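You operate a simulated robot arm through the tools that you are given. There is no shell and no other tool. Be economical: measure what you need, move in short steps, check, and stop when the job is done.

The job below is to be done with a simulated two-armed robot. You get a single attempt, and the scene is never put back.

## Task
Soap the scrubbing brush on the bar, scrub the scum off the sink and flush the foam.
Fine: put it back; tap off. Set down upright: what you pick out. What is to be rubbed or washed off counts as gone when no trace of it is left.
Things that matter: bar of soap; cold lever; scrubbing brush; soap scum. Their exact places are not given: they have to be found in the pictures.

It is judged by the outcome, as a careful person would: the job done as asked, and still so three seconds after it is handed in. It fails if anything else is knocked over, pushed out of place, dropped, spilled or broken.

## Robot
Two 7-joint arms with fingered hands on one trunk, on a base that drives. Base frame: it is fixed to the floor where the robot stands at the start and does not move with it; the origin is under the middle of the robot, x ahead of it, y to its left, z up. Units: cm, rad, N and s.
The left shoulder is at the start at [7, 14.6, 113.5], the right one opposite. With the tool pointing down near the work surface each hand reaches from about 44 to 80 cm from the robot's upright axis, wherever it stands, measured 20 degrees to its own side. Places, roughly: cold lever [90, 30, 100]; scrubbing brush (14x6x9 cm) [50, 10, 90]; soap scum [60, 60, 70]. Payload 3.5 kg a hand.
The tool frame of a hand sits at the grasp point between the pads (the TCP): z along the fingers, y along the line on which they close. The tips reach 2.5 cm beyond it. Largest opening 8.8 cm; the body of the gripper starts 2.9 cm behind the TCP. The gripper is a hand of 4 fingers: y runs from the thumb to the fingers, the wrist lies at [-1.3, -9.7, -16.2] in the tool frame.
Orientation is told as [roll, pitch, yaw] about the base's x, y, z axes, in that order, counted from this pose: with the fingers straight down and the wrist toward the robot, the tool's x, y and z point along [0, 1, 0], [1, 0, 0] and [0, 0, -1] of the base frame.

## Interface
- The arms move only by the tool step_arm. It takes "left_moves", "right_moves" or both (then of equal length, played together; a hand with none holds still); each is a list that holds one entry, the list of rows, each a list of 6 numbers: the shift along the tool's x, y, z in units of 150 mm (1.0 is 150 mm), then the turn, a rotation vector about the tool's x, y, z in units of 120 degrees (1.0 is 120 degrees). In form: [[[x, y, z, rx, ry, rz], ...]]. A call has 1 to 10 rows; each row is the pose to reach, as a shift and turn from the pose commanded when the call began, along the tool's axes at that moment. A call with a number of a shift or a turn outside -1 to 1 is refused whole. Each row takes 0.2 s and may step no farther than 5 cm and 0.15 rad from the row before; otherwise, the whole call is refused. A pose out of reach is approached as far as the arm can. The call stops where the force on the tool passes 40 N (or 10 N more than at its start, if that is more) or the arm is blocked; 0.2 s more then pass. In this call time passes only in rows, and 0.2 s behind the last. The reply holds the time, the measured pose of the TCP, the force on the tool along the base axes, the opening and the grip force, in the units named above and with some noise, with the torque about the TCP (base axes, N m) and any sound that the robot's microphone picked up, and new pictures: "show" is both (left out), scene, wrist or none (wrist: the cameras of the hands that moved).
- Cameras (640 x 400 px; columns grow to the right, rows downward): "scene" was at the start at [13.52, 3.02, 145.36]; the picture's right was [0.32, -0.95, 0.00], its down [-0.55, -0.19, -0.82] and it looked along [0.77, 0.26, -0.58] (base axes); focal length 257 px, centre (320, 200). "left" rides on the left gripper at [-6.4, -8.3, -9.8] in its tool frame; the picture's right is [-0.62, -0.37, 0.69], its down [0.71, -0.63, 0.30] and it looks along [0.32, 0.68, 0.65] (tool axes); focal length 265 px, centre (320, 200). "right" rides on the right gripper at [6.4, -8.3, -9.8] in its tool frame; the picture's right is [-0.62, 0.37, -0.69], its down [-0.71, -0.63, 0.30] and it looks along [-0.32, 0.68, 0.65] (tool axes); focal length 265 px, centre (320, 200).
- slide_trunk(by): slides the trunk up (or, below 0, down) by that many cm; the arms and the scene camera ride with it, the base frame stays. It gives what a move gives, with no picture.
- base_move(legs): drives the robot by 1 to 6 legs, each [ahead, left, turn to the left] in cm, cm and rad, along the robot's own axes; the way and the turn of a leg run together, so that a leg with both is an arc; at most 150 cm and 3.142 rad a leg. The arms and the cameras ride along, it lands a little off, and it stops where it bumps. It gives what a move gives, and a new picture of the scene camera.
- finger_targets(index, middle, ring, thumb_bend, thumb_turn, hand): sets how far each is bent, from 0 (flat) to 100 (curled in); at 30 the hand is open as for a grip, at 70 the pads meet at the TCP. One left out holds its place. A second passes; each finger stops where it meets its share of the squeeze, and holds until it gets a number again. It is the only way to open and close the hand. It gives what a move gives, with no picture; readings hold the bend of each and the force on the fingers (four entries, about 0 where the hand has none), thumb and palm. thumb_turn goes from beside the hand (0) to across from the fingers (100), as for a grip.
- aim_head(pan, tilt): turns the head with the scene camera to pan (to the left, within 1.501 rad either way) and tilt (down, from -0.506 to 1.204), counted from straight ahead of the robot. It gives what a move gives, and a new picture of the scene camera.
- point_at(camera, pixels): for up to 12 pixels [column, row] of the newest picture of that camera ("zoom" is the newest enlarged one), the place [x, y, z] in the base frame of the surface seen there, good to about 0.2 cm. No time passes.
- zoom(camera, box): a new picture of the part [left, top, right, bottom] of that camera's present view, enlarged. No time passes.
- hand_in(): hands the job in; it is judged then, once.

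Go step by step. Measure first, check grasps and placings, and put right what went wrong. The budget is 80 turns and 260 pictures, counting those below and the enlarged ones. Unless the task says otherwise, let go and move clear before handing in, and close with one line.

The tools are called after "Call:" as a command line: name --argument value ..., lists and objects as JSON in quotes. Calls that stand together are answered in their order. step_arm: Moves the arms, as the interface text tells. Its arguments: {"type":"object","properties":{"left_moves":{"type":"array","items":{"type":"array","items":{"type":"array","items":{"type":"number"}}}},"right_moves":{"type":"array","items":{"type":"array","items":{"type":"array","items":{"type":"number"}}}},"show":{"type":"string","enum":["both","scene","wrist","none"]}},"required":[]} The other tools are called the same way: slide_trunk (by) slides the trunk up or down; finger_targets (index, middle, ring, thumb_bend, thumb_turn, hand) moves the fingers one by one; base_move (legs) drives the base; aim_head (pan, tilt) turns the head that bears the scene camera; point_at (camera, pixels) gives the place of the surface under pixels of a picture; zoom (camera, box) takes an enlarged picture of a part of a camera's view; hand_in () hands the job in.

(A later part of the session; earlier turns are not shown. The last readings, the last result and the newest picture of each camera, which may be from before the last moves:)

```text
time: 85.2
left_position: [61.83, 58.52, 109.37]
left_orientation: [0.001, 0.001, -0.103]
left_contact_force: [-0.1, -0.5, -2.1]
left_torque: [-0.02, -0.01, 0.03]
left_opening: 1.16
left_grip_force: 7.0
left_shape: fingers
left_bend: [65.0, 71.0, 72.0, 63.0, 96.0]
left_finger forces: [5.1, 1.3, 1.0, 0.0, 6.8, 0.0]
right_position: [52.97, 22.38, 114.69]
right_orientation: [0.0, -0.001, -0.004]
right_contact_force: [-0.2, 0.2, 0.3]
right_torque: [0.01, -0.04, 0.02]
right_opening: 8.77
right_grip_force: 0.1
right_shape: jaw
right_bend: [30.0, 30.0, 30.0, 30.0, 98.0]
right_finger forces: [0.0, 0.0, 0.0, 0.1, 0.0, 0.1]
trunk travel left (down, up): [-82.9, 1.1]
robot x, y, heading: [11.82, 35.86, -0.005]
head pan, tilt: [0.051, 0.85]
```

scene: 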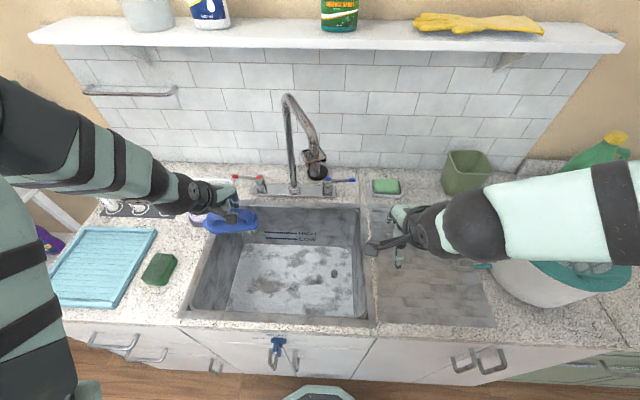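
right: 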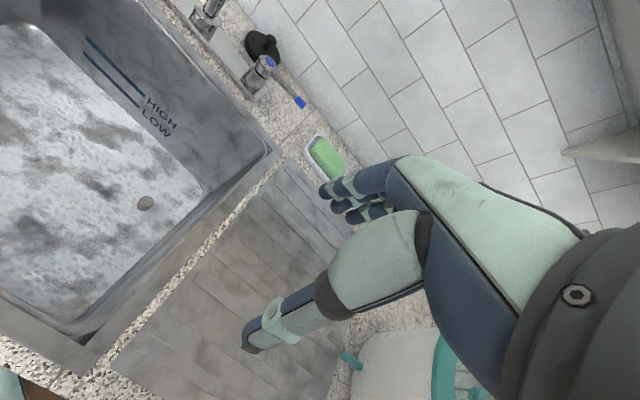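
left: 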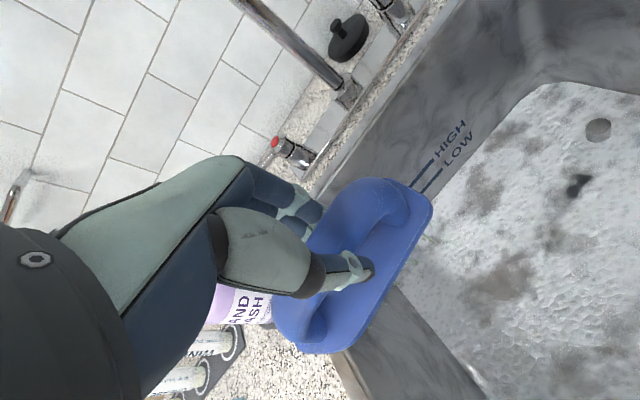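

The shelf edge (x 86.7, z 137) is clear above. I'll bring the right hand forward low along y ≈ 22, so its camera mount stays away from the spout at y 38.6.

Call:
step_arm --right_moves '[[[0, 0.15, 0.2, 0, 0, 0], [0, 0.35, 0.4, 0, 0, 0], [0, 0.6, 0.6, 0, 0, 0], [0, 0.85, 0.67, 0, 0, 0], [0, 1.0, 0.67, 0, 0, 0]]]' --show "none"

Call:
step_arm --right_moves '[[[0, 0.3, 0, 0, 0, 0], [0, 0.6, 0, 0, 0, 0], [0.1, 0.85, 0, 0, 0, 0], [0.25, 1.0, 0, 0, 0, 0]]]' --show "both"

```text
time: 86.4
left_position: [61.75, 58.51, 109.29]
left_orientation: [0.0, 0.003, -0.105]
left_contact_force: [0.4, 0.0, -1.5]
left_torque: [-0.03, 0.01, 0.02]
left_opening: 1.19
left_grip_force: 6.5
left_shape: fingers
left_bend: [65.0, 71.0, 72.0, 63.0, 96.0]
left_finger forces: [5.0, 1.3, 1.0, 0.0, 6.7, 0.0]
right_position: [68.24, 22.53, 104.72]
right_orientation: [0.0, 0.001, 0.0]
right_contact_force: [0.0, 0.2, -0.3]
right_torque: [-0.01, -0.01, -0.01]
right_opening: 8.79
right_grip_force: 0.0
right_shape: jaw
right_bend: [30.0, 30.0, 30.0, 30.0, 98.0]
right_finger forces: [0.0, 0.1, 0.1, 0.0, 0.0, 0.0]
trunk travel left (down, up): [-82.9, 1.1]
robot x, y, heading: [11.94, 35.23, -0.001]
head pan, tilt: [0.051, 0.85]
```

```text
time: 87.4
left_position: [61.84, 58.56, 109.32]
left_orientation: [-0.002, 0.002, -0.103]
left_contact_force: [-0.9, -0.2, -1.8]
left_torque: [-0.03, -0.03, 0.0]
left_opening: 1.15
left_grip_force: 6.9
left_shape: fingers
left_bend: [65.0, 71.0, 72.0, 63.0, 96.0]
left_finger forces: [4.9, 1.2, 0.9, 0.0, 6.7, 0.1]
right_position: [83.2, 26.28, 104.61]
right_orientation: [-0.001, 0.001, 0.0]
right_contact_force: [-0.5, 0.0, 0.8]
right_torque: [0.0, -0.01, -0.03]
right_opening: 8.8
right_grip_force: 0.0
right_shape: jaw
right_bend: [30.0, 30.0, 30.0, 30.0, 98.0]
right_finger forces: [0.1, 0.1, 0.0, 0.0, 0.1, 0.1]
trunk travel left (down, up): [-82.9, 1.1]
robot x, y, heading: [12.05, 35.08, -0.001]
head pan, tilt: [0.051, 0.85]
```

scene: 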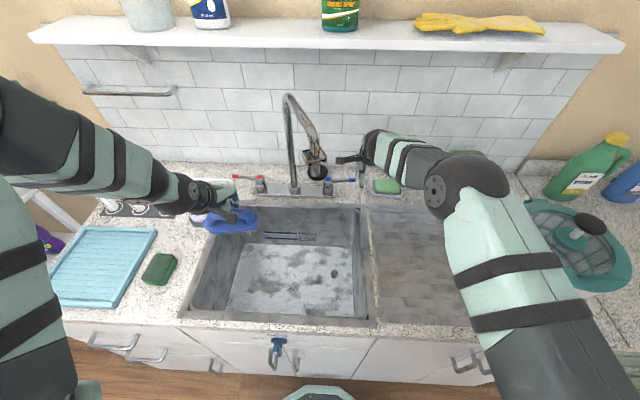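
right: 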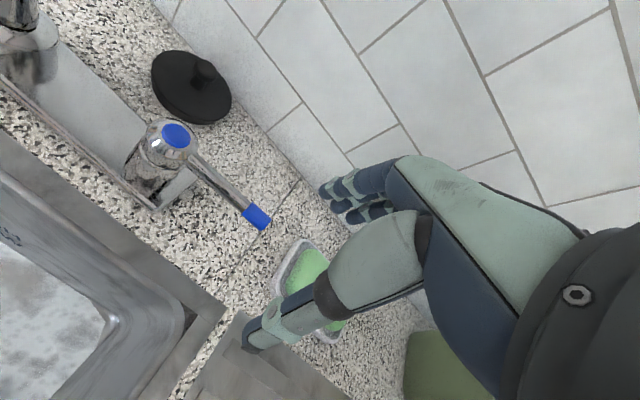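

The lever's blue tip is at right-camera (257,216), just left of the hand. I'll centre over it and lower so the open hand straddles it.

Call:
step_arm --right_moves '[[[0.1, 0.19, 0, 0, 0, 0], [0.17, 0.19, 0, 0, 0, 0], [0.17, 0.19, 0.2, 0, 0, 0], [0.17, 0.19, 0.4, 0, 0, 0], [0.17, 0.19, 0.47, 0, 0, 0]]]' --show "wrist"

Call:
zoom --camera "scene" --box '[240, 90, 460, 230]'

```text
time: 88.6
left_position: [61.77, 58.46, 109.34]
left_orientation: [0.001, -0.001, -0.104]
left_contact_force: [0.4, -0.8, -1.8]
left_torque: [-0.03, 0.01, -0.01]
left_opening: 1.15
left_grip_force: 6.7
left_shape: fingers
left_bend: [65.0, 71.0, 72.0, 63.0, 96.0]
left_finger forces: [5.0, 1.2, 1.1, 0.0, 6.7, 0.0]
right_position: [85.14, 28.72, 98.48]
right_orientation: [0.0, -0.002, -0.003]
right_contact_force: [-0.2, -0.2, -0.7]
right_torque: [0.01, 0.01, 0.0]
right_opening: 8.78
right_grip_force: 0.0
right_shape: jaw
right_bend: [30.0, 30.0, 30.0, 30.0, 98.0]
right_finger forces: [0.0, 0.0, 0.0, 0.0, 0.1, 0.0]
right hand out of reach, approached as far as the arm can: row 4, 5
trunk travel left (down, up): [-82.9, 1.1]
robot x, y, heading: [12.27, 35.11, 0.001]
head pan, tilt: [0.051, 0.85]
```

right: 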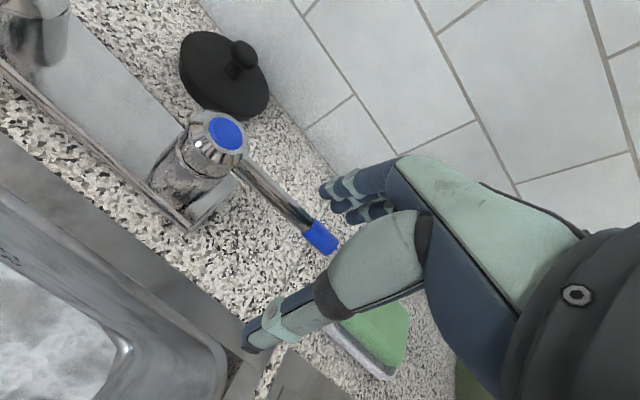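

```text
2.86 times, centred on (350, 160) of scene
```

zoom: 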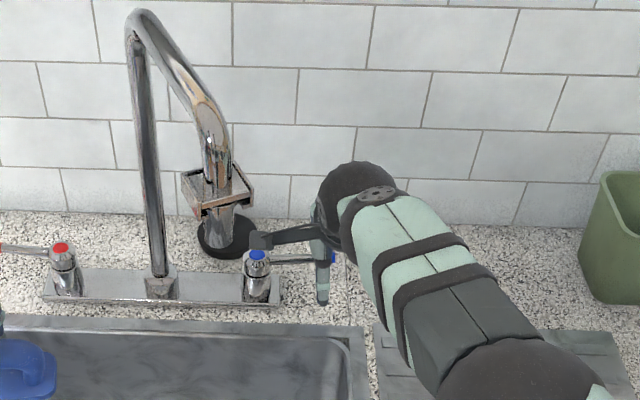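

The right hand is at the end of its reach with the trunk this high. I'll raise it 8 cm, slide the trunk down 8 cm, then descend the last bit.

Call:
step_arm --right_moves '[[[0, 0, -0.25, 0, 0, 0], [0, 0, -0.5, 0, 0, 0]]]' --left_moves '[[[0, 0, -0.1, 0, 0, 0], [0, 0, -0.2, 0, 0, 0]]]' --show "none"

Call:
slide_trunk --by -7

```text
time: 89.2
left_position: [61.49, 58.58, 112.37]
left_orientation: [0.0, 0.001, -0.102]
left_contact_force: [0.2, 0.1, -0.7]
left_torque: [0.0, -0.02, 0.0]
left_opening: 1.17
left_grip_force: 6.7
left_shape: fingers
left_bend: [65.0, 71.0, 72.0, 63.0, 96.0]
left_finger forces: [4.9, 1.2, 1.0, 0.0, 6.8, 0.0]
right_position: [84.74, 28.76, 105.97]
right_orientation: [0.001, 0.0, -0.003]
right_contact_force: [-0.7, 0.2, 0.1]
right_torque: [-0.05, 0.03, 0.02]
right_opening: 8.78
right_grip_force: 0.1
right_shape: jaw
right_bend: [30.0, 30.0, 30.0, 30.0, 98.0]
right_finger forces: [0.1, 0.0, 0.1, 0.1, 0.1, 0.0]
trunk travel left (down, up): [-82.9, 1.1]
robot x, y, heading: [12.32, 35.37, -0.004]
head pan, tilt: [0.051, 0.85]
```

```text
time: 90.3
left_position: [61.69, 58.55, 105.36]
left_orientation: [0.0, 0.0, -0.102]
left_contact_force: [-0.5, 0.3, -1.5]
left_torque: [-0.02, 0.01, -0.01]
left_opening: 1.17
left_grip_force: 7.4
left_shape: fingers
left_bend: [65.0, 71.0, 72.0, 63.0, 96.0]
left_finger forces: [4.9, 1.2, 1.0, 0.0, 6.6, 0.0]
right_position: [84.89, 28.7, 98.87]
right_orientation: [0.004, -0.003, -0.002]
right_contact_force: [0.5, 0.1, -0.1]
right_torque: [0.0, -0.01, -0.02]
right_opening: 8.8
right_grip_force: 0.1
right_shape: jaw
right_bend: [30.0, 30.0, 30.0, 30.0, 98.0]
right_finger forces: [0.0, 0.0, 0.0, 0.1, 0.1, 0.0]
trunk travel left (down, up): [-75.9, 8.1]
robot x, y, heading: [12.16, 35.38, -0.004]
head pan, tilt: [0.051, 0.85]
```

I descend to about z 96.3 and partly close so the lever sits loosely between the fingers and thumb.

Call:
step_arm --right_moves '[[[0, 0.08, 0.09, 0, 0, 0], [0, 0.08, 0.17, 0, 0, 0]]]' --show "none"

Call:
finger_targets --hand "right" --index 52 --middle 52 --ring 52 --thumb_bend 52

Call:
zoom --camera "right" --box '[140, 80, 460, 340]'

```text
time: 90.9
left_position: [61.67, 58.51, 105.28]
left_orientation: [-0.002, 0.0, -0.103]
left_contact_force: [-0.6, 0.0, -1.2]
left_torque: [-0.03, -0.05, 0.02]
left_opening: 1.15
left_grip_force: 7.0
left_shape: fingers
left_bend: [65.0, 71.0, 72.0, 63.0, 96.0]
left_finger forces: [4.9, 1.2, 1.0, 0.1, 6.8, 0.1]
right_position: [85.91, 28.64, 96.4]
right_orientation: [0.003, -0.002, -0.002]
right_contact_force: [0.6, 0.8, 1.0]
right_torque: [0.01, 0.0, 0.0]
right_opening: 8.81
right_grip_force: 0.0
right_shape: jaw
right_bend: [30.0, 30.0, 30.0, 30.0, 98.0]
right_finger forces: [0.1, 0.0, 0.1, 0.0, 0.0, 0.0]
trunk travel left (down, up): [-75.9, 8.1]
robot x, y, heading: [12.27, 35.12, -0.002]
head pan, tilt: [0.051, 0.85]
```

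```text
time: 91.9
left_position: [61.69, 58.47, 105.29]
left_orientation: [0.001, 0.002, -0.104]
left_contact_force: [0.4, -0.1, -2.5]
left_torque: [-0.01, 0.0, -0.02]
left_opening: 1.17
left_grip_force: 6.8
left_shape: fingers
left_bend: [65.0, 71.0, 72.0, 63.0, 96.0]
left_finger forces: [4.8, 1.2, 0.9, 0.0, 6.7, 0.1]
right_position: [86.08, 28.64, 96.38]
right_orientation: [0.001, -0.002, -0.001]
right_contact_force: [0.0, 0.1, -0.3]
right_torque: [0.01, -0.04, 0.01]
right_opening: 3.82
right_grip_force: 0.0
right_shape: fingers
right_bend: [52.0, 52.0, 52.0, 52.0, 98.0]
right_finger forces: [0.0, 0.0, 0.0, 0.0, 0.1, 0.1]
trunk travel left (down, up): [-75.9, 8.1]
robot x, y, heading: [12.52, 35.6, -0.006]
head pan, tilt: [0.051, 0.85]
```

```text
1.54 times, centred on (300, 210) of right
```

zoom: 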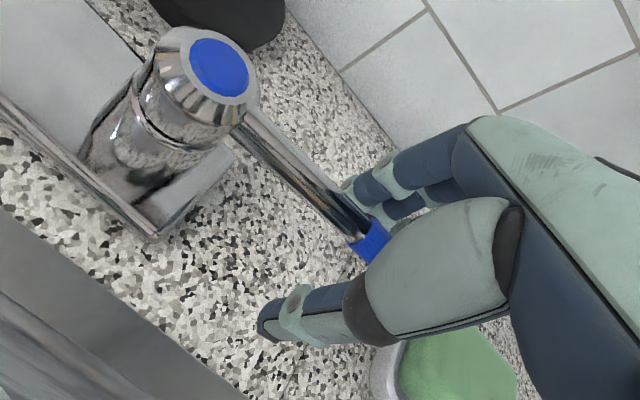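

The lever tip is between the fingers and thumb. I'll pull toward the robot about 5 cm along the arc and watch for force, sound and water.

Call:
step_arm --right_moves '[[[0, -0.1, 0, 0, 0, 0], [0, -0.2, 0, 0, 0, 0], [0.03, -0.3, 0, 0, 0, 0], [0.08, -0.38, 0, 0, 0, 0]]]' --show "both"

```text
time: 92.9
left_position: [61.67, 58.61, 105.31]
left_orientation: [-0.001, -0.001, -0.103]
left_contact_force: [0.1, 0.8, -2.1]
left_torque: [-0.03, -0.01, -0.01]
left_opening: 1.14
left_grip_force: 7.3
left_shape: fingers
left_bend: [65.0, 71.0, 72.0, 63.0, 96.0]
left_finger forces: [4.9, 1.2, 1.0, 0.0, 6.7, 0.1]
right_position: [80.45, 29.99, 96.5]
right_orientation: [0.0, -0.002, -0.002]
right_contact_force: [1.1, -1.1, 0.0]
right_torque: [0.0, 0.03, 0.0]
right_opening: 3.8
right_grip_force: 0.6
right_shape: fingers
right_bend: [52.0, 52.0, 52.0, 52.0, 98.0]
right_finger forces: [0.8, 0.1, 0.1, 0.1, 0.0, 0.1]
trunk travel left (down, up): [-75.9, 8.1]
robot x, y, heading: [11.93, 35.55, -0.005]
head pan, tilt: [0.051, 0.85]
```

scene: 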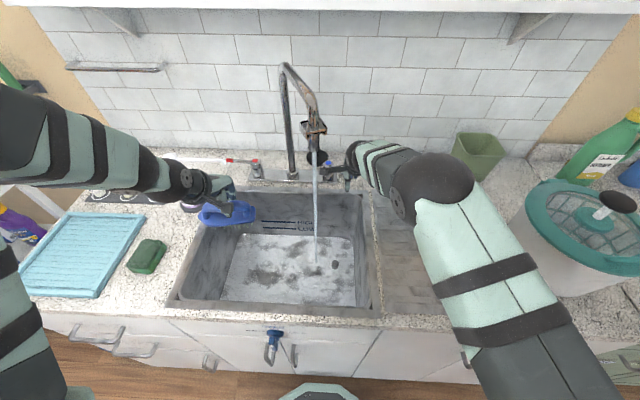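
right: 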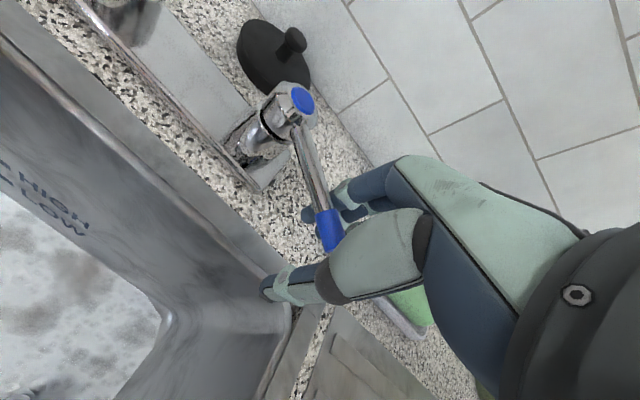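

Water is running into the basin. I'll wait a couple of seconds and see whether the foam clears and the water drains.

Call:
step_arm --right_moves '[[[0, 0, 0, 0, 0, 0], [0, 0, 0, 0, 0, 0], [0, 0, 0, 0, 0, 0], [0, 0, 0, 0, 0, 0], [0, 0, 0, 0, 0, 0], [0, 0, 0, 0, 0, 0], [0, 0, 0, 0, 0, 0], [0, 0, 0, 0, 0, 0], [0, 0, 0, 0, 0, 0], [0, 0, 0, 0, 0, 0]]]' --show "none"

Call:
step_arm --right_moves '[[[0, 0, 0, 0, 0, 0], [0, 0, 0, 0, 0, 0], [0, 0, 0, 0, 0, 0], [0, 0, 0, 0, 0, 0], [0, 0, 0, 0, 0, 0], [0, 0, 0, 0, 0, 0], [0, 0, 0, 0, 0, 0], [0, 0, 0, 0, 0, 0], [0, 0, 0, 0, 0, 0], [0, 0, 0, 0, 0, 0]]]' --show "none"

Call:
zoom --camera "scene" --box '[160, 180, 400, 330]'

```text
time: 95.1
left_position: [61.75, 58.47, 105.33]
left_orientation: [0.001, 0.001, -0.104]
left_contact_force: [0.1, 0.7, -1.9]
left_torque: [-0.03, -0.03, 0.01]
left_opening: 1.14
left_grip_force: 6.9
left_shape: fingers
left_bend: [65.0, 71.0, 72.0, 63.0, 96.0]
left_finger forces: [4.8, 1.2, 1.0, 0.0, 6.6, 0.1]
right_position: [80.53, 29.89, 96.44]
right_orientation: [0.002, -0.004, -0.004]
right_contact_force: [-0.9, -0.1, 0.1]
right_torque: [0.01, 0.01, -0.01]
right_opening: 3.77
right_grip_force: 0.0
right_shape: fingers
right_bend: [52.0, 52.0, 52.0, 52.0, 98.0]
right_finger forces: [0.1, 0.1, 0.0, 0.0, 0.0, 0.0]
trunk travel left (down, up): [-75.9, 8.1]
robot x, y, heading: [12.2, 35.15, -0.003]
head pan, tilt: [0.051, 0.85]
```

```text
time: 97.3
left_position: [61.77, 58.53, 105.24]
left_orientation: [-0.001, 0.0, -0.103]
left_contact_force: [-0.5, -0.6, -2.4]
left_torque: [0.0, -0.04, -0.03]
left_opening: 1.16
left_grip_force: 7.3
left_shape: fingers
left_bend: [65.0, 71.0, 72.0, 63.0, 96.0]
left_finger forces: [4.8, 1.2, 1.0, 0.0, 6.6, 0.1]
right_position: [80.5, 30.0, 96.44]
right_orientation: [0.001, -0.002, -0.003]
right_contact_force: [0.2, -0.4, 0.2]
right_torque: [0.02, 0.01, -0.02]
right_opening: 3.79
right_grip_force: 0.1
right_shape: fingers
right_bend: [52.0, 52.0, 52.0, 52.0, 98.0]
right_finger forces: [0.1, 0.0, 0.0, 0.0, 0.0, 0.0]
trunk travel left (down, up): [-75.9, 8.1]
robot x, y, heading: [12.0, 35.35, -0.004]
head pan, tilt: [0.051, 0.85]
```

```text
2.67 times, centred on (280, 255) of scene
```

zoom: 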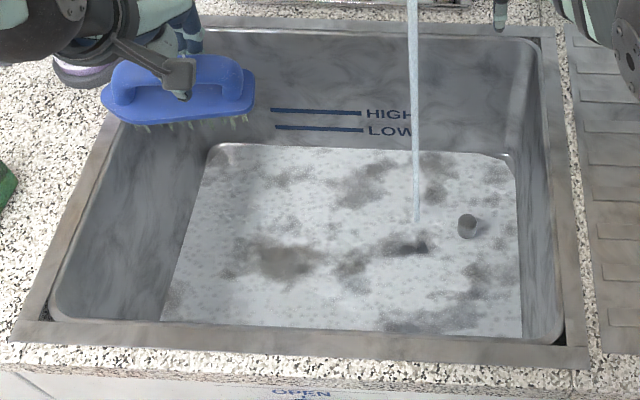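

The foam hasn't cleared much yet. I'll measure the floor/foam level to see whether water is pooling and open the lever a bit further.

Call:
point_at --camera "zoom" --pixels '[[285, 260], [410, 245], [350, 180], [220, 290], [450, 300], [467, 218], [475, 290]]'

Call:
step_arm --right_moves '[[[0.06, -0.06, 0, 0, 0, 0], [0.12, -0.12, 0, 0, 0, 0], [0.15, -0.15, 0, 0, 0, 0], [0.15, -0.15, 0, 0, 0, 0], [0.15, -0.15, 0, 0, 0, 0], [0.15, -0.15, 0, 0, 0, 0], [0.15, -0.15, 0, 0, 0, 0], [0.15, -0.15, 0, 0, 0, 0], [0.15, -0.15, 0, 0, 0, 0], [0.15, -0.15, 0, 0, 0, 0]]]' --show "wrist"

Call:
zoom --camera "scene" --box '[160, 180, 400, 330]'

Call:
point_at --camera "zoom" --pixels '[[285, 260], [410, 245], [350, 180], [220, 290], [450, 300], [467, 218], [475, 290]]'

```text
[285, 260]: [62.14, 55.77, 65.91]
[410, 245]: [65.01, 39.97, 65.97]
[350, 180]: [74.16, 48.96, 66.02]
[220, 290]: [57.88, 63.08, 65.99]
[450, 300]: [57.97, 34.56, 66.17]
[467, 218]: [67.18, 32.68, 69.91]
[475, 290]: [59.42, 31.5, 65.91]
```

```text
time: 99.5
left_position: [61.69, 58.49, 105.25]
left_orientation: [0.0, 0.0, -0.102]
left_contact_force: [-0.5, -0.1, -0.9]
left_torque: [-0.03, 0.0, -0.03]
left_opening: 1.17
left_grip_force: 7.0
left_shape: fingers
left_bend: [65.0, 71.0, 72.0, 63.0, 96.0]
left_finger forces: [4.9, 1.2, 1.0, 0.0, 6.6, 0.0]
right_position: [78.28, 32.16, 96.55]
right_orientation: [0.002, -0.001, -0.002]
right_contact_force: [1.0, -1.5, 0.2]
right_torque: [0.04, -0.02, 0.0]
right_opening: 3.78
right_grip_force: 0.6
right_shape: fingers
right_bend: [52.0, 52.0, 52.0, 52.0, 98.0]
right_finger forces: [0.2, 0.1, 0.0, 0.0, 0.1, 0.0]
trunk travel left (down, up): [-75.9, 8.1]
robot x, y, heading: [12.04, 35.23, -0.002]
head pan, tilt: [0.051, 0.85]
```

right: 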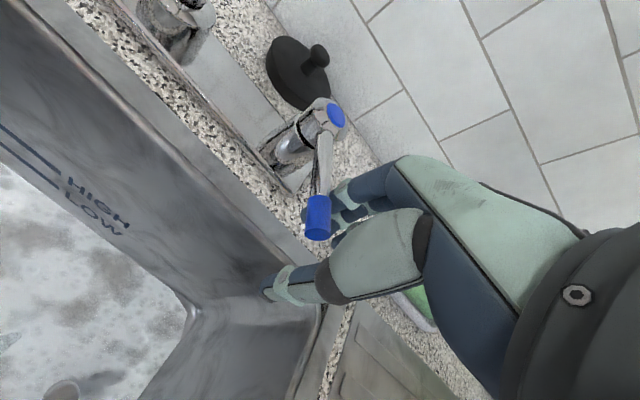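

```text
2.67 times, centred on (280, 255) of scene
```

zoom: 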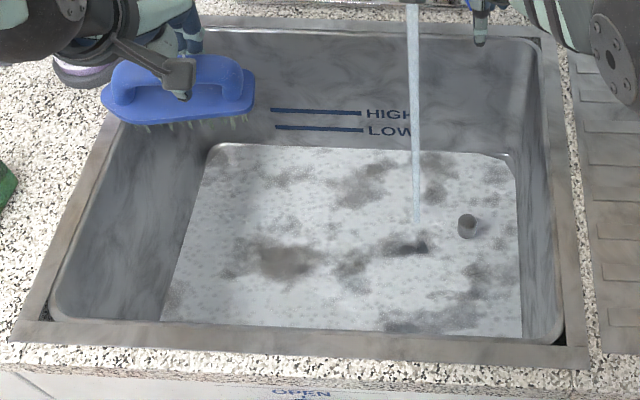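

```text
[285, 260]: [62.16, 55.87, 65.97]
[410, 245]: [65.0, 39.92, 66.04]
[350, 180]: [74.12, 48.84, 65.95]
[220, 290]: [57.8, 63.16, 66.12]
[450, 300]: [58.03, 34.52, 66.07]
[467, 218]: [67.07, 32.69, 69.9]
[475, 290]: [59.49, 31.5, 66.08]
```

No pooling, so the drain is open, and the stream is steady. I'll let it run about 9 s more and compare.

Call:
step_arm --right_moves '[[[0, 0, 0, 0, 0, 0], [0, 0, 0, 0, 0, 0], [0, 0, 0, 0, 0, 0], [0, 0, 0, 0, 0, 0], [0, 0, 0, 0, 0, 0], [0, 0, 0, 0, 0, 0], [0, 0, 0, 0, 0, 0], [0, 0, 0, 0, 0, 0], [0, 0, 0, 0, 0, 0], [0, 0, 0, 0, 0, 0]]]' --show "none"

Call:
step_arm --right_moves '[[[0, 0, 0, 0, 0, 0], [0, 0, 0, 0, 0, 0], [0, 0, 0, 0, 0, 0], [0, 0, 0, 0, 0, 0], [0, 0, 0, 0, 0, 0], [0, 0, 0, 0, 0, 0], [0, 0, 0, 0, 0, 0], [0, 0, 0, 0, 0, 0], [0, 0, 0, 0, 0, 0], [0, 0, 0, 0, 0, 0]]]' --show "none"

Call:
step_arm --right_moves '[[[0, 0, 0, 0, 0, 0], [0, 0, 0, 0, 0, 0], [0, 0, 0, 0, 0, 0], [0, 0, 0, 0, 0, 0], [0, 0, 0, 0, 0, 0], [0, 0, 0, 0, 0, 0], [0, 0, 0, 0, 0, 0], [0, 0, 0, 0, 0, 0], [0, 0, 0, 0, 0, 0], [0, 0, 0, 0, 0, 0]]]' --show "none"

Call:
step_arm --right_moves '[[[0, 0, 0, 0, 0, 0], [0, 0, 0, 0, 0, 0], [0, 0, 0, 0, 0, 0], [0, 0, 0, 0, 0, 0], [0, 0, 0, 0, 0, 0], [0, 0, 0, 0, 0, 0], [0, 0, 0, 0, 0, 0], [0, 0, 0, 0, 0, 0], [0, 0, 0, 0, 0, 0], [0, 0, 0, 0, 0, 0]]]' --show "none"

Call:
zoom --camera "scene" --box '[160, 180, 400, 330]'

```text
time: 101.7
left_position: [61.67, 58.45, 105.23]
left_orientation: [0.0, 0.0, -0.103]
left_contact_force: [-0.3, 0.1, -1.8]
left_torque: [-0.01, 0.0, -0.05]
left_opening: 1.14
left_grip_force: 6.9
left_shape: fingers
left_bend: [65.0, 71.0, 72.0, 63.0, 96.0]
left_finger forces: [4.9, 1.2, 1.0, 0.0, 6.5, 0.1]
right_position: [78.25, 32.12, 96.33]
right_orientation: [0.003, -0.002, -0.001]
right_contact_force: [-0.6, 0.2, -0.1]
right_torque: [-0.02, 0.02, 0.0]
right_opening: 3.77
right_grip_force: 0.2
right_shape: fingers
right_bend: [52.0, 52.0, 52.0, 52.0, 98.0]
right_finger forces: [0.0, 0.1, 0.0, 0.0, 0.0, 0.1]
trunk travel left (down, up): [-75.9, 8.1]
robot x, y, heading: [12.15, 35.39, 0.003]
head pan, tilt: [0.051, 0.85]
```

```text
time: 103.9
left_position: [61.64, 58.46, 105.29]
left_orientation: [-0.001, 0.0, -0.102]
left_contact_force: [0.0, -0.4, -0.9]
left_torque: [0.01, 0.01, -0.01]
left_opening: 1.16
left_grip_force: 6.9
left_shape: fingers
left_bend: [65.0, 71.0, 72.0, 63.0, 96.0]
left_finger forces: [4.8, 1.2, 1.0, 0.1, 6.6, 0.0]
right_position: [78.28, 32.11, 96.46]
right_orientation: [0.002, -0.002, -0.001]
right_contact_force: [0.4, -1.2, -0.1]
right_torque: [-0.01, -0.01, 0.01]
right_opening: 3.79
right_grip_force: 0.1
right_shape: fingers
right_bend: [52.0, 52.0, 52.0, 52.0, 98.0]
right_finger forces: [0.1, 0.1, 0.0, 0.0, 0.0, 0.1]
trunk travel left (down, up): [-75.9, 8.1]
robot x, y, heading: [12.36, 35.29, -0.001]
head pan, tilt: [0.051, 0.85]
```

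```text
time: 106.1
left_position: [61.73, 58.51, 105.28]
left_orientation: [0.0, 0.002, -0.102]
left_contact_force: [0.5, -0.1, -1.5]
left_torque: [-0.03, 0.01, 0.01]
left_opening: 1.16
left_grip_force: 6.5
left_shape: fingers
left_bend: [65.0, 71.0, 72.0, 63.0, 96.0]
left_finger forces: [4.9, 1.2, 1.0, 0.0, 6.6, 0.0]
right_position: [78.37, 32.1, 96.45]
right_orientation: [0.002, -0.003, -0.002]
right_contact_force: [1.3, 0.5, -0.6]
right_torque: [0.0, -0.01, 0.04]
right_opening: 3.78
right_grip_force: 0.0
right_shape: fingers
right_bend: [52.0, 52.0, 52.0, 52.0, 98.0]
right_finger forces: [0.1, 0.0, 0.1, 0.0, 0.0, 0.1]
trunk travel left (down, up): [-75.9, 8.1]
robot x, y, heading: [12.0, 35.32, -0.002]
head pan, tilt: [0.051, 0.85]
```

```text
time: 108.3
left_position: [61.74, 58.53, 105.29]
left_orientation: [0.0, -0.001, -0.103]
left_contact_force: [0.2, -0.2, -1.3]
left_torque: [-0.01, 0.01, -0.02]
left_opening: 1.17
left_grip_force: 7.0
left_shape: fingers
left_bend: [65.0, 71.0, 72.0, 63.0, 96.0]
left_finger forces: [4.9, 1.1, 1.0, 0.0, 6.6, 0.0]
right_position: [78.33, 32.14, 96.46]
right_orientation: [0.003, -0.001, -0.001]
right_contact_force: [0.6, -0.3, -0.1]
right_torque: [-0.03, 0.03, 0.02]
right_opening: 3.78
right_grip_force: 0.1
right_shape: fingers
right_bend: [52.0, 52.0, 52.0, 52.0, 98.0]
right_finger forces: [0.0, 0.1, 0.0, 0.0, 0.0, 0.0]
trunk travel left (down, up): [-75.9, 8.1]
robot x, y, heading: [12.22, 35.24, -0.008]
head pan, tilt: [0.051, 0.85]
```

```text
2.67 times, centred on (280, 255) of scene
```

zoom: 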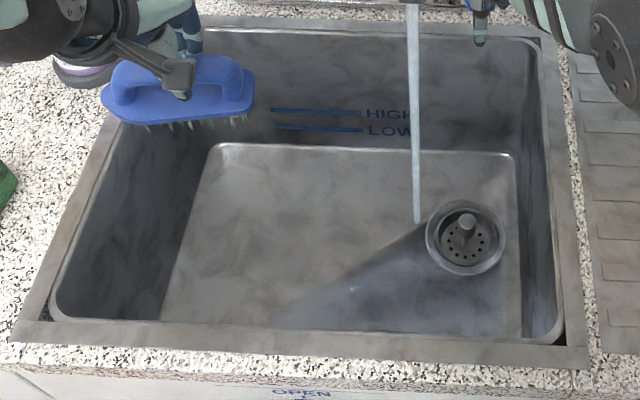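

The foam and scum are both gone from the basin. Now I push the lever back to off with the thumb, reversing the arc.

Call:
step_arm --right_moves '[[[-0.07, 0.08, 0, 0, 0, 0], [-0.14, 0.18, 0, 0, 0, 0], [-0.18, 0.28, 0, 0, 0, 0], [-0.21, 0.38, 0, 0, 0, 0], [-0.23, 0.48, 0, 0, 0, 0], [-0.23, 0.56, 0, 0, 0, 0], [-0.23, 0.62, 0, 0, 0, 0]]]' --show "both"

Call:
zoom --camera "scene" --box '[160, 130, 400, 330]'

```text
time: 109.9
left_position: [61.82, 58.49, 105.28]
left_orientation: [0.0, 0.0, -0.104]
left_contact_force: [-0.2, -0.3, -1.4]
left_torque: [0.01, -0.01, 0.01]
left_opening: 1.16
left_grip_force: 6.7
left_shape: fingers
left_bend: [65.0, 71.0, 72.0, 63.0, 96.0]
left_finger forces: [5.0, 1.2, 1.0, 0.0, 6.6, 0.1]
right_position: [85.93, 28.42, 96.48]
right_orientation: [0.0, 0.0, -0.002]
right_contact_force: [0.4, -0.4, -0.7]
right_torque: [-0.02, 0.0, 0.0]
right_opening: 3.75
right_grip_force: 0.1
right_shape: fingers
right_bend: [52.0, 52.0, 52.0, 52.0, 98.0]
right_finger forces: [0.0, 0.0, 0.0, 0.1, 0.0, 0.0]
right hand out of reach, approached as far as the arm can: row 6, 7
trunk travel left (down, up): [-75.9, 8.1]
robot x, y, heading: [12.16, 35.46, 0.001]
head pan, tilt: [0.051, 0.85]
```

scene: 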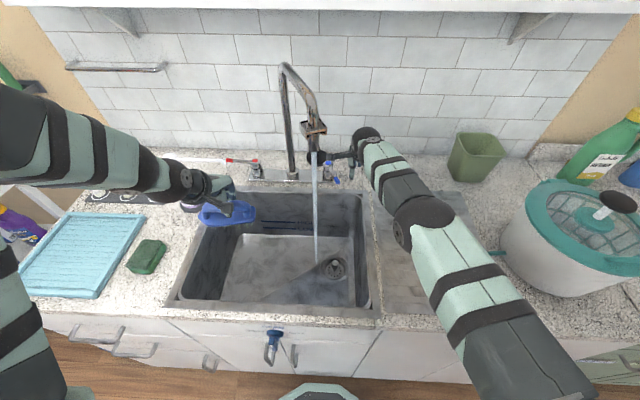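
right: 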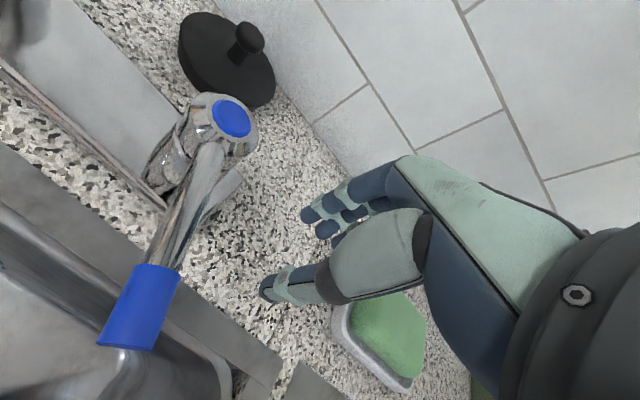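

```text
2.00 times, centred on (280, 230) of scene
```

zoom: 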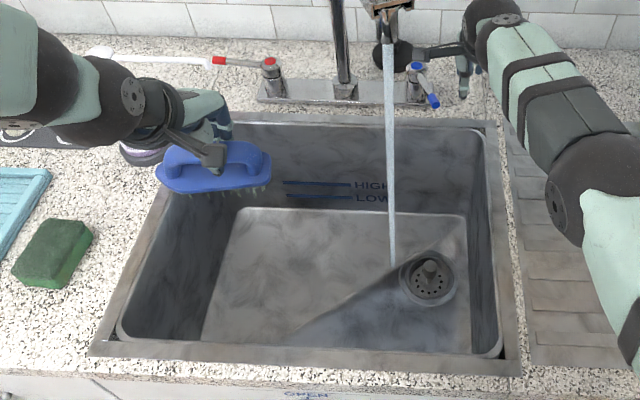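

The lever stayed open because the thumb passed beside it. I'll measure where the lever points now.

Call:
point_at --camera "right" --pixels '[[140, 300], [125, 335], [155, 270], [180, 220], [232, 118], [165, 300], [110, 300]]'

```text
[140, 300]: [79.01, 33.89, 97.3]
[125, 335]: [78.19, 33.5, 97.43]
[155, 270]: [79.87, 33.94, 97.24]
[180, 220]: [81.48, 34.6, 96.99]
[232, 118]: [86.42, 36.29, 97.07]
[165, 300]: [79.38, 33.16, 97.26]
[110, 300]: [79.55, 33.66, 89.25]
```

The lever now points at the robot with its tip at [78.5,33.6]; closing means swinging that tip toward −y. I'll raise the right hand, open it and yaw it about 69° so the fingers can hook the lever's left side, with the wrist kept away from the spout.

Call:
finger_targets --hand "right" --index 30 --middle 30 --ring 30 --thumb_bend 30

Call:
step_arm --right_moves '[[[0, 0, -0.25, 0, 0, 0], [0, -0.1, -0.5, 0, 0, 0], [-0.05, -0.4, -0.55, 0, 0, 0], [-0.1, -0.6, -0.55, 0, 0, 0]]]' --show "none"

Call:
step_arm --right_moves '[[[0, 0, 0, 0, 0, -0.064], [0, 0, 0, 0, 0, -0.128], [0, 0, 0, 0, 0, -0.192], [0, 0, 0, 0, 0, -0.256], [0, 0, 0, 0, 0, -0.32], [0, 0, 0, 0, 0, -0.384], [0, 0, 0, 0, 0, -0.448], [0, 0, 0, 0, 0, -0.512], [0, 0, 0, 0, 0, -0.573]]]' --show "both"

```text
time: 110.9
left_position: [61.68, 58.4, 105.29]
left_orientation: [-0.004, -0.001, -0.102]
left_contact_force: [0.3, 0.3, -1.8]
left_torque: [-0.01, -0.01, -0.02]
left_opening: 1.15
left_grip_force: 7.1
left_shape: fingers
left_bend: [65.0, 71.0, 72.0, 63.0, 96.0]
left_finger forces: [4.9, 1.2, 0.9, 0.1, 6.6, 0.1]
right_position: [85.88, 28.55, 96.54]
right_orientation: [0.0, -0.002, -0.001]
right_contact_force: [1.1, 0.4, -0.3]
right_torque: [-0.03, 0.0, -0.04]
right_opening: 8.44
right_grip_force: 0.1
right_shape: fingers
right_bend: [30.0, 30.0, 30.0, 30.0, 98.0]
right_finger forces: [0.1, 0.1, 0.0, 0.0, 0.1, 0.1]
trunk travel left (down, up): [-75.9, 8.1]
robot x, y, heading: [11.85, 35.36, -0.003]
head pan, tilt: [0.051, 0.85]
```

```text
time: 111.9
left_position: [61.63, 58.31, 105.35]
left_orientation: [0.001, 0.001, -0.102]
left_contact_force: [-0.4, 0.4, -0.9]
left_torque: [0.03, 0.0, 0.0]
left_opening: 1.17
left_grip_force: 6.7
left_shape: fingers
left_bend: [65.0, 71.0, 72.0, 63.0, 96.0]
left_finger forces: [4.9, 1.3, 1.1, 0.1, 6.6, 0.0]
right_position: [76.92, 26.91, 104.56]
right_orientation: [0.003, -0.004, 0.001]
right_contact_force: [0.1, -0.5, -0.6]
right_torque: [0.03, -0.01, 0.0]
right_opening: 8.44
right_grip_force: 0.1
right_shape: fingers
right_bend: [30.0, 30.0, 30.0, 30.0, 98.0]
right_finger forces: [0.1, 0.0, 0.0, 0.0, 0.1, 0.0]
trunk travel left (down, up): [-75.9, 8.1]
robot x, y, heading: [11.87, 35.33, -0.005]
head pan, tilt: [0.051, 0.85]
```

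```text
time: 113.9
left_position: [61.76, 58.49, 105.31]
left_orientation: [0.001, 0.002, -0.103]
left_contact_force: [0.3, 0.3, -1.2]
left_torque: [-0.02, 0.05, -0.01]
left_opening: 1.15
left_grip_force: 6.8
left_shape: fingers
left_bend: [65.0, 71.0, 72.0, 63.0, 96.0]
left_finger forces: [4.9, 1.2, 1.0, 0.1, 6.6, 0.1]
right_position: [76.9, 26.86, 104.77]
right_orientation: [-0.001, -0.002, 1.201]
right_contact_force: [-0.4, 0.1, -0.6]
right_torque: [0.02, -0.02, 0.0]
right_opening: 8.46
right_grip_force: 0.0
right_shape: fingers
right_bend: [30.0, 30.0, 30.0, 30.0, 98.0]
right_finger forces: [0.1, 0.0, 0.1, 0.0, 0.0, 0.0]
trunk travel left (down, up): [-75.9, 8.1]
robot x, y, heading: [12.09, 35.3, -0.002]
head pan, tilt: [0.051, 0.85]
```

scene: 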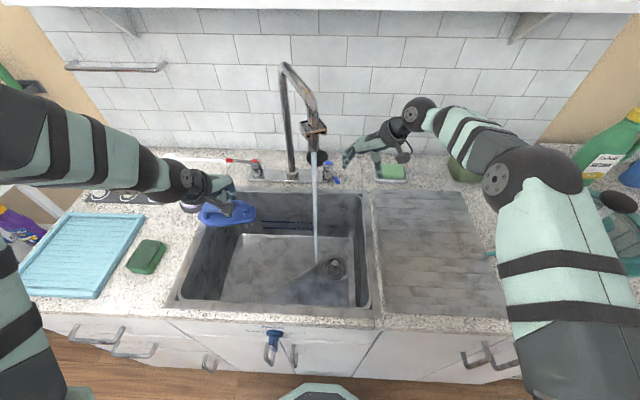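
right: 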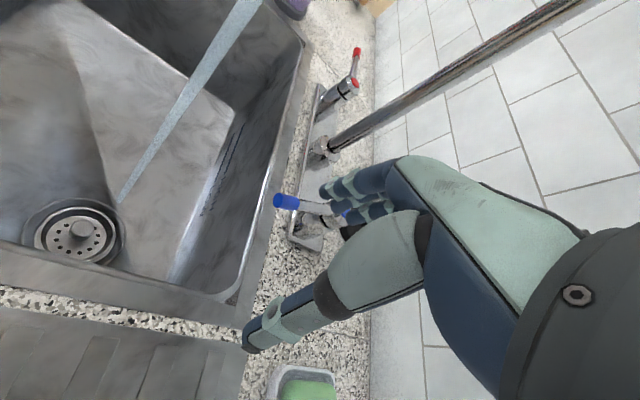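

The hand is at yaw 1.2. I'll move it over the lever tip and then lower it so the fingers come down on the far (+y) side of the lever.

Call:
step_arm --right_moves '[[[0.04, 0.22, 0, 0, 0, 0], [0.077, 0.455, 0, 0, 0, 0], [0.077, 0.455, 0.12, 0, 0, 0]]]' --show "wrist"

Call:
zoom --camera "scene" --box '[260, 100, 440, 220]'

```text
time: 114.7
left_position: [61.69, 58.35, 105.33]
left_orientation: [0.0, 0.001, -0.104]
left_contact_force: [0.3, 1.2, -1.4]
left_torque: [-0.04, -0.01, -0.03]
left_opening: 1.16
left_grip_force: 6.7
left_shape: fingers
left_bend: [65.0, 71.0, 72.0, 63.0, 96.0]
left_finger forces: [5.0, 1.1, 1.0, 0.1, 6.6, 0.1]
right_position: [78.15, 33.52, 102.81]
right_orientation: [0.0, -0.002, 1.2]
right_contact_force: [-0.4, -0.4, -0.7]
right_torque: [0.0, -0.01, -0.03]
right_opening: 8.44
right_grip_force: 0.1
right_shape: fingers
right_bend: [30.0, 30.0, 30.0, 30.0, 98.0]
right_finger forces: [0.1, 0.1, 0.0, 0.0, 0.0, 0.0]
trunk travel left (down, up): [-75.9, 8.1]
robot x, y, heading: [12.28, 35.41, -0.002]
head pan, tilt: [0.051, 0.85]
```

right: 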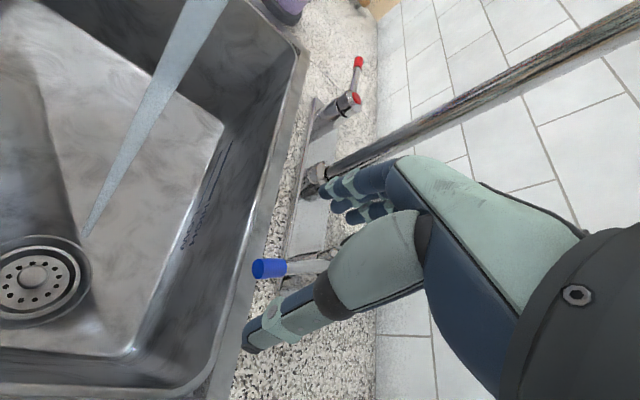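

```text
3.33 times, centred on (350, 160) of scene
```

zoom: 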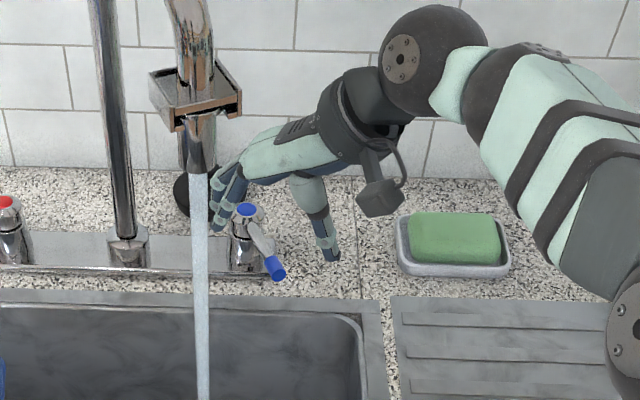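

The fingers are on the left of the lever and the thumb on the right. Descending to lever height.

Call:
step_arm --right_moves '[[[0, 0, 0.15, 0, 0, 0], [0, 0, 0.3, 0, 0, 0], [0, 0, 0.4, 0, 0, 0]]]' --show "wrist"

Call:
zoom --camera "scene" --box '[260, 100, 440, 220]'

```text
time: 115.5
left_position: [61.68, 58.59, 105.34]
left_orientation: [-0.001, 0.002, -0.103]
left_contact_force: [0.2, -0.3, -2.2]
left_torque: [-0.02, 0.03, -0.04]
left_opening: 1.15
left_grip_force: 6.6
left_shape: fingers
left_bend: [65.0, 71.0, 72.0, 63.0, 96.0]
left_finger forces: [4.9, 1.2, 1.0, 0.0, 6.7, 0.1]
right_position: [78.16, 33.77, 96.92]
right_orientation: [-0.001, -0.001, 1.199]
right_contact_force: [-0.2, 0.4, -0.3]
right_torque: [-0.02, 0.0, -0.04]
right_opening: 8.45
right_grip_force: 0.1
right_shape: fingers
right_bend: [30.0, 30.0, 30.0, 30.0, 98.0]
right_finger forces: [0.1, 0.1, 0.0, 0.0, 0.0, 0.0]
trunk travel left (down, up): [-75.9, 8.1]
robot x, y, heading: [12.32, 35.26, -0.004]
head pan, tilt: [0.051, 0.85]
```

right: 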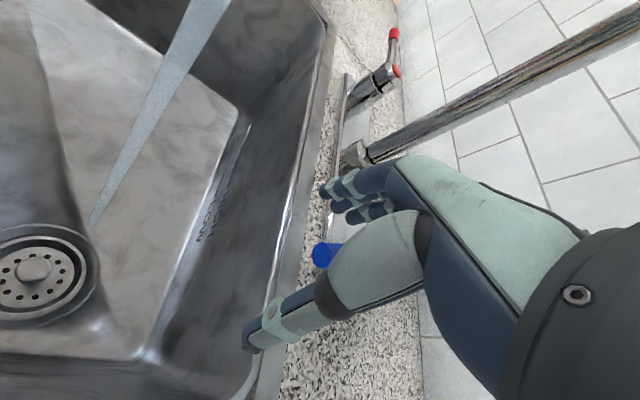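

```text
3.33 times, centred on (350, 160) of scene
```

zoom: 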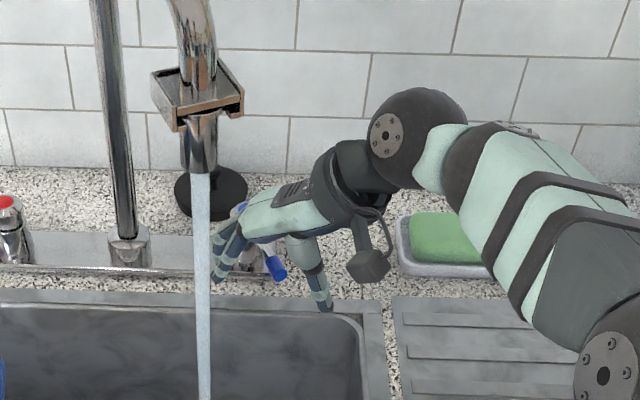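

Now pull toward −y to swing the lever back toward its off position.

Call:
step_arm --right_moves '[[[-0.05, -0.11, 0, 0, 0, 0], [-0.1, -0.22, 0, 0, 0, 0], [-0.15, -0.33, 0, 0, 0, 0], [-0.2, -0.43, 0, 0, 0, 0], [-0.23, -0.5, 0, 0, 0, 0]]]' --show "wrist"

Call:
zoom --camera "scene" --box '[260, 100, 440, 220]'

```text
time: 116.7
left_position: [61.58, 58.56, 105.36]
left_orientation: [-0.001, 0.0, -0.103]
left_contact_force: [-0.3, -0.2, -1.8]
left_torque: [-0.05, -0.02, 0.03]
left_opening: 1.15
left_grip_force: 6.6
left_shape: fingers
left_bend: [65.0, 71.0, 72.0, 63.0, 96.0]
left_finger forces: [4.8, 1.2, 0.9, 0.0, 6.5, 0.1]
right_position: [78.54, 25.53, 96.8]
right_orientation: [0.001, -0.004, 1.202]
right_contact_force: [0.0, 0.6, -1.1]
right_torque: [0.05, -0.03, 0.02]
right_opening: 8.42
right_grip_force: 0.2
right_shape: fingers
right_bend: [30.0, 30.0, 30.0, 30.0, 98.0]
right_finger forces: [0.1, 0.0, 0.4, 0.0, 0.0, 0.0]
trunk travel left (down, up): [-75.9, 8.1]
robot x, y, heading: [12.31, 34.98, -0.005]
head pan, tilt: [0.051, 0.85]
```

right: 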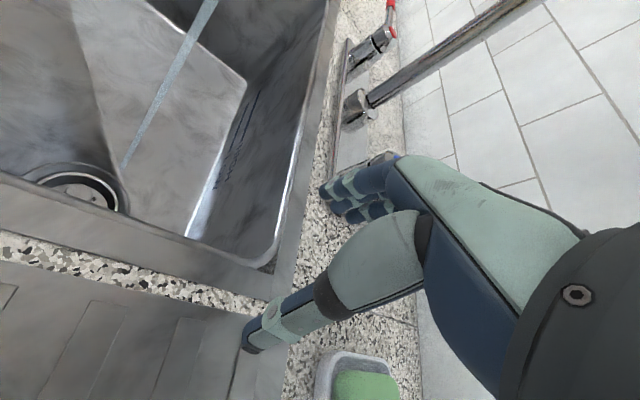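

```text
3.33 times, centred on (350, 160) of scene
```

zoom: 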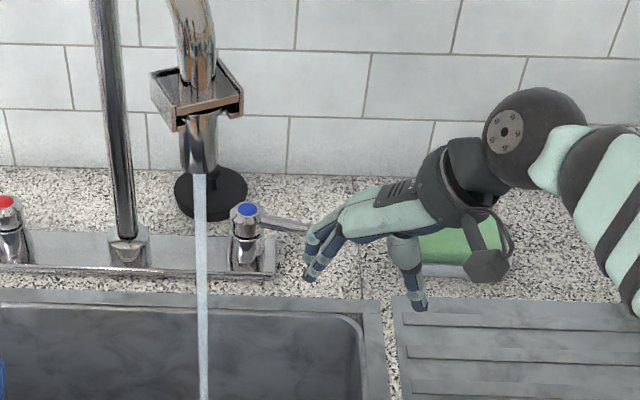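

The lever is almost back and the stream is thinner. I'll push on toward +x with the finger side to close it fully.

Call:
step_arm --right_moves '[[[-0.06, 0.023, 0, 0, 0, 0], [-0.12, 0.046, 0, 0, 0, 0], [-0.18, 0.07, 0, 0, 0, 0], [-0.24, 0.093, 0, 0, 0, 0]]]' --show "wrist"

Call:
zoom --camera "scene" --box '[260, 100, 440, 220]'

```text
time: 117.7
left_position: [61.72, 58.5, 105.38]
left_orientation: [-0.001, 0.0, -0.101]
left_contact_force: [-0.5, 0.4, -0.7]
left_torque: [-0.01, -0.01, 0.0]
left_opening: 1.16
left_grip_force: 6.5
left_shape: fingers
left_bend: [65.0, 71.0, 72.0, 63.0, 96.0]
left_finger forces: [4.9, 1.2, 1.0, 0.0, 6.6, 0.0]
right_position: [80.16, 25.47, 96.96]
right_orientation: [0.0, -0.003, 1.199]
right_contact_force: [-0.8, 0.3, -1.0]
right_torque: [0.03, -0.01, 0.03]
right_opening: 8.45
right_grip_force: 0.4
right_shape: fingers
right_bend: [30.0, 30.0, 30.0, 30.0, 98.0]
right_finger forces: [0.0, 0.0, 0.7, 0.0, 0.1, 0.0]
right hand out of reach, approached as far as the arm can: row 2, 3, 4
trunk travel left (down, up): [-75.9, 8.1]
robot x, y, heading: [12.34, 35.38, -0.001]
head pan, tilt: [0.051, 0.85]
```

right: 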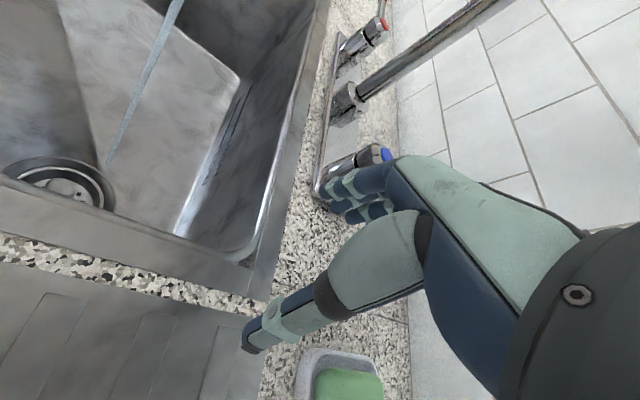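

```text
3.33 times, centred on (350, 160) of scene
```

zoom: 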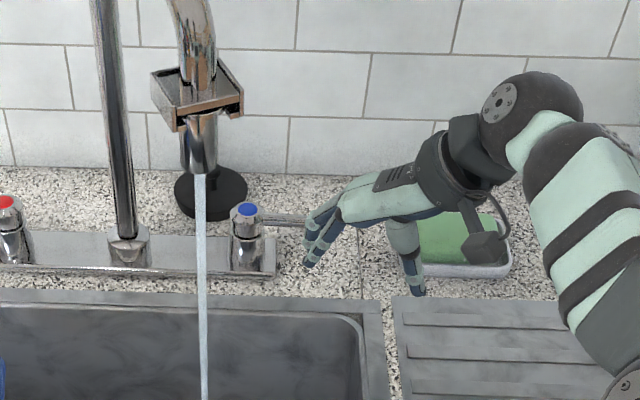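

The arm's reach limits this yaw at x ≈ 80. Turning the yaw back in place swings the fingers toward +x, which will finish pushing the lever.

Call:
step_arm --right_moves '[[[0.01, 0.03, 0, 0, 0, 0.07], [0.02, 0.06, 0, 0, 0, 0.14], [0.036, 0.093, 0, 0, 0, 0.21], [0.036, 0.093, 0, 0, 0, 0.28], [0.036, 0.093, 0, 0, 0, 0.28]]]' --show "wrist"

Call:
zoom --camera "scene" --box '[260, 100, 440, 220]'

```text
time: 118.9
left_position: [61.55, 58.47, 105.35]
left_orientation: [0.0, 0.0, -0.102]
left_contact_force: [1.1, 0.0, -2.2]
left_torque: [-0.03, -0.01, 0.01]
left_opening: 1.14
left_grip_force: 6.2
left_shape: fingers
left_bend: [65.0, 71.0, 72.0, 63.0, 96.0]
left_finger forces: [4.9, 1.3, 1.0, 0.0, 6.6, 0.1]
right_position: [80.08, 27.08, 97.22]
right_orientation: [-0.001, -0.001, 0.611]
right_contact_force: [-6.3, 1.2, 1.0]
right_torque: [0.02, -0.09, 0.17]
right_opening: 8.47
right_grip_force: 3.1
right_shape: fingers
right_bend: [30.0, 30.0, 32.0, 30.0, 98.0]
right_finger forces: [0.0, 0.0, 5.8, 0.1, 0.0, 0.0]
trunk travel left (down, up): [-75.9, 8.1]
robot x, y, heading: [11.96, 35.42, -0.002]
head pan, tilt: [0.051, 0.85]
```

right: 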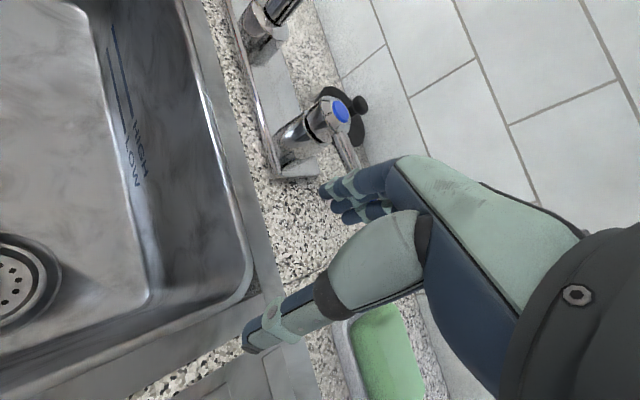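

```text
3.33 times, centred on (350, 160) of scene
```

zoom: 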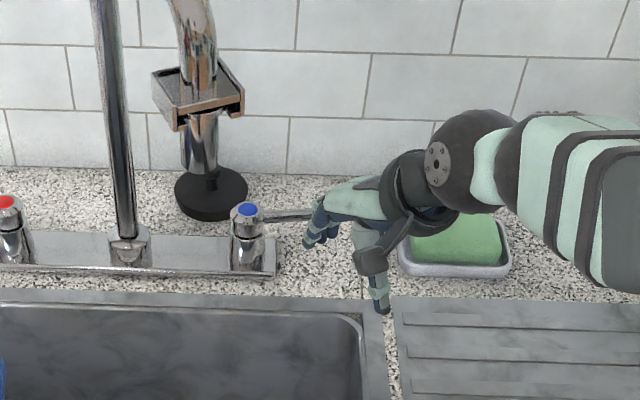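

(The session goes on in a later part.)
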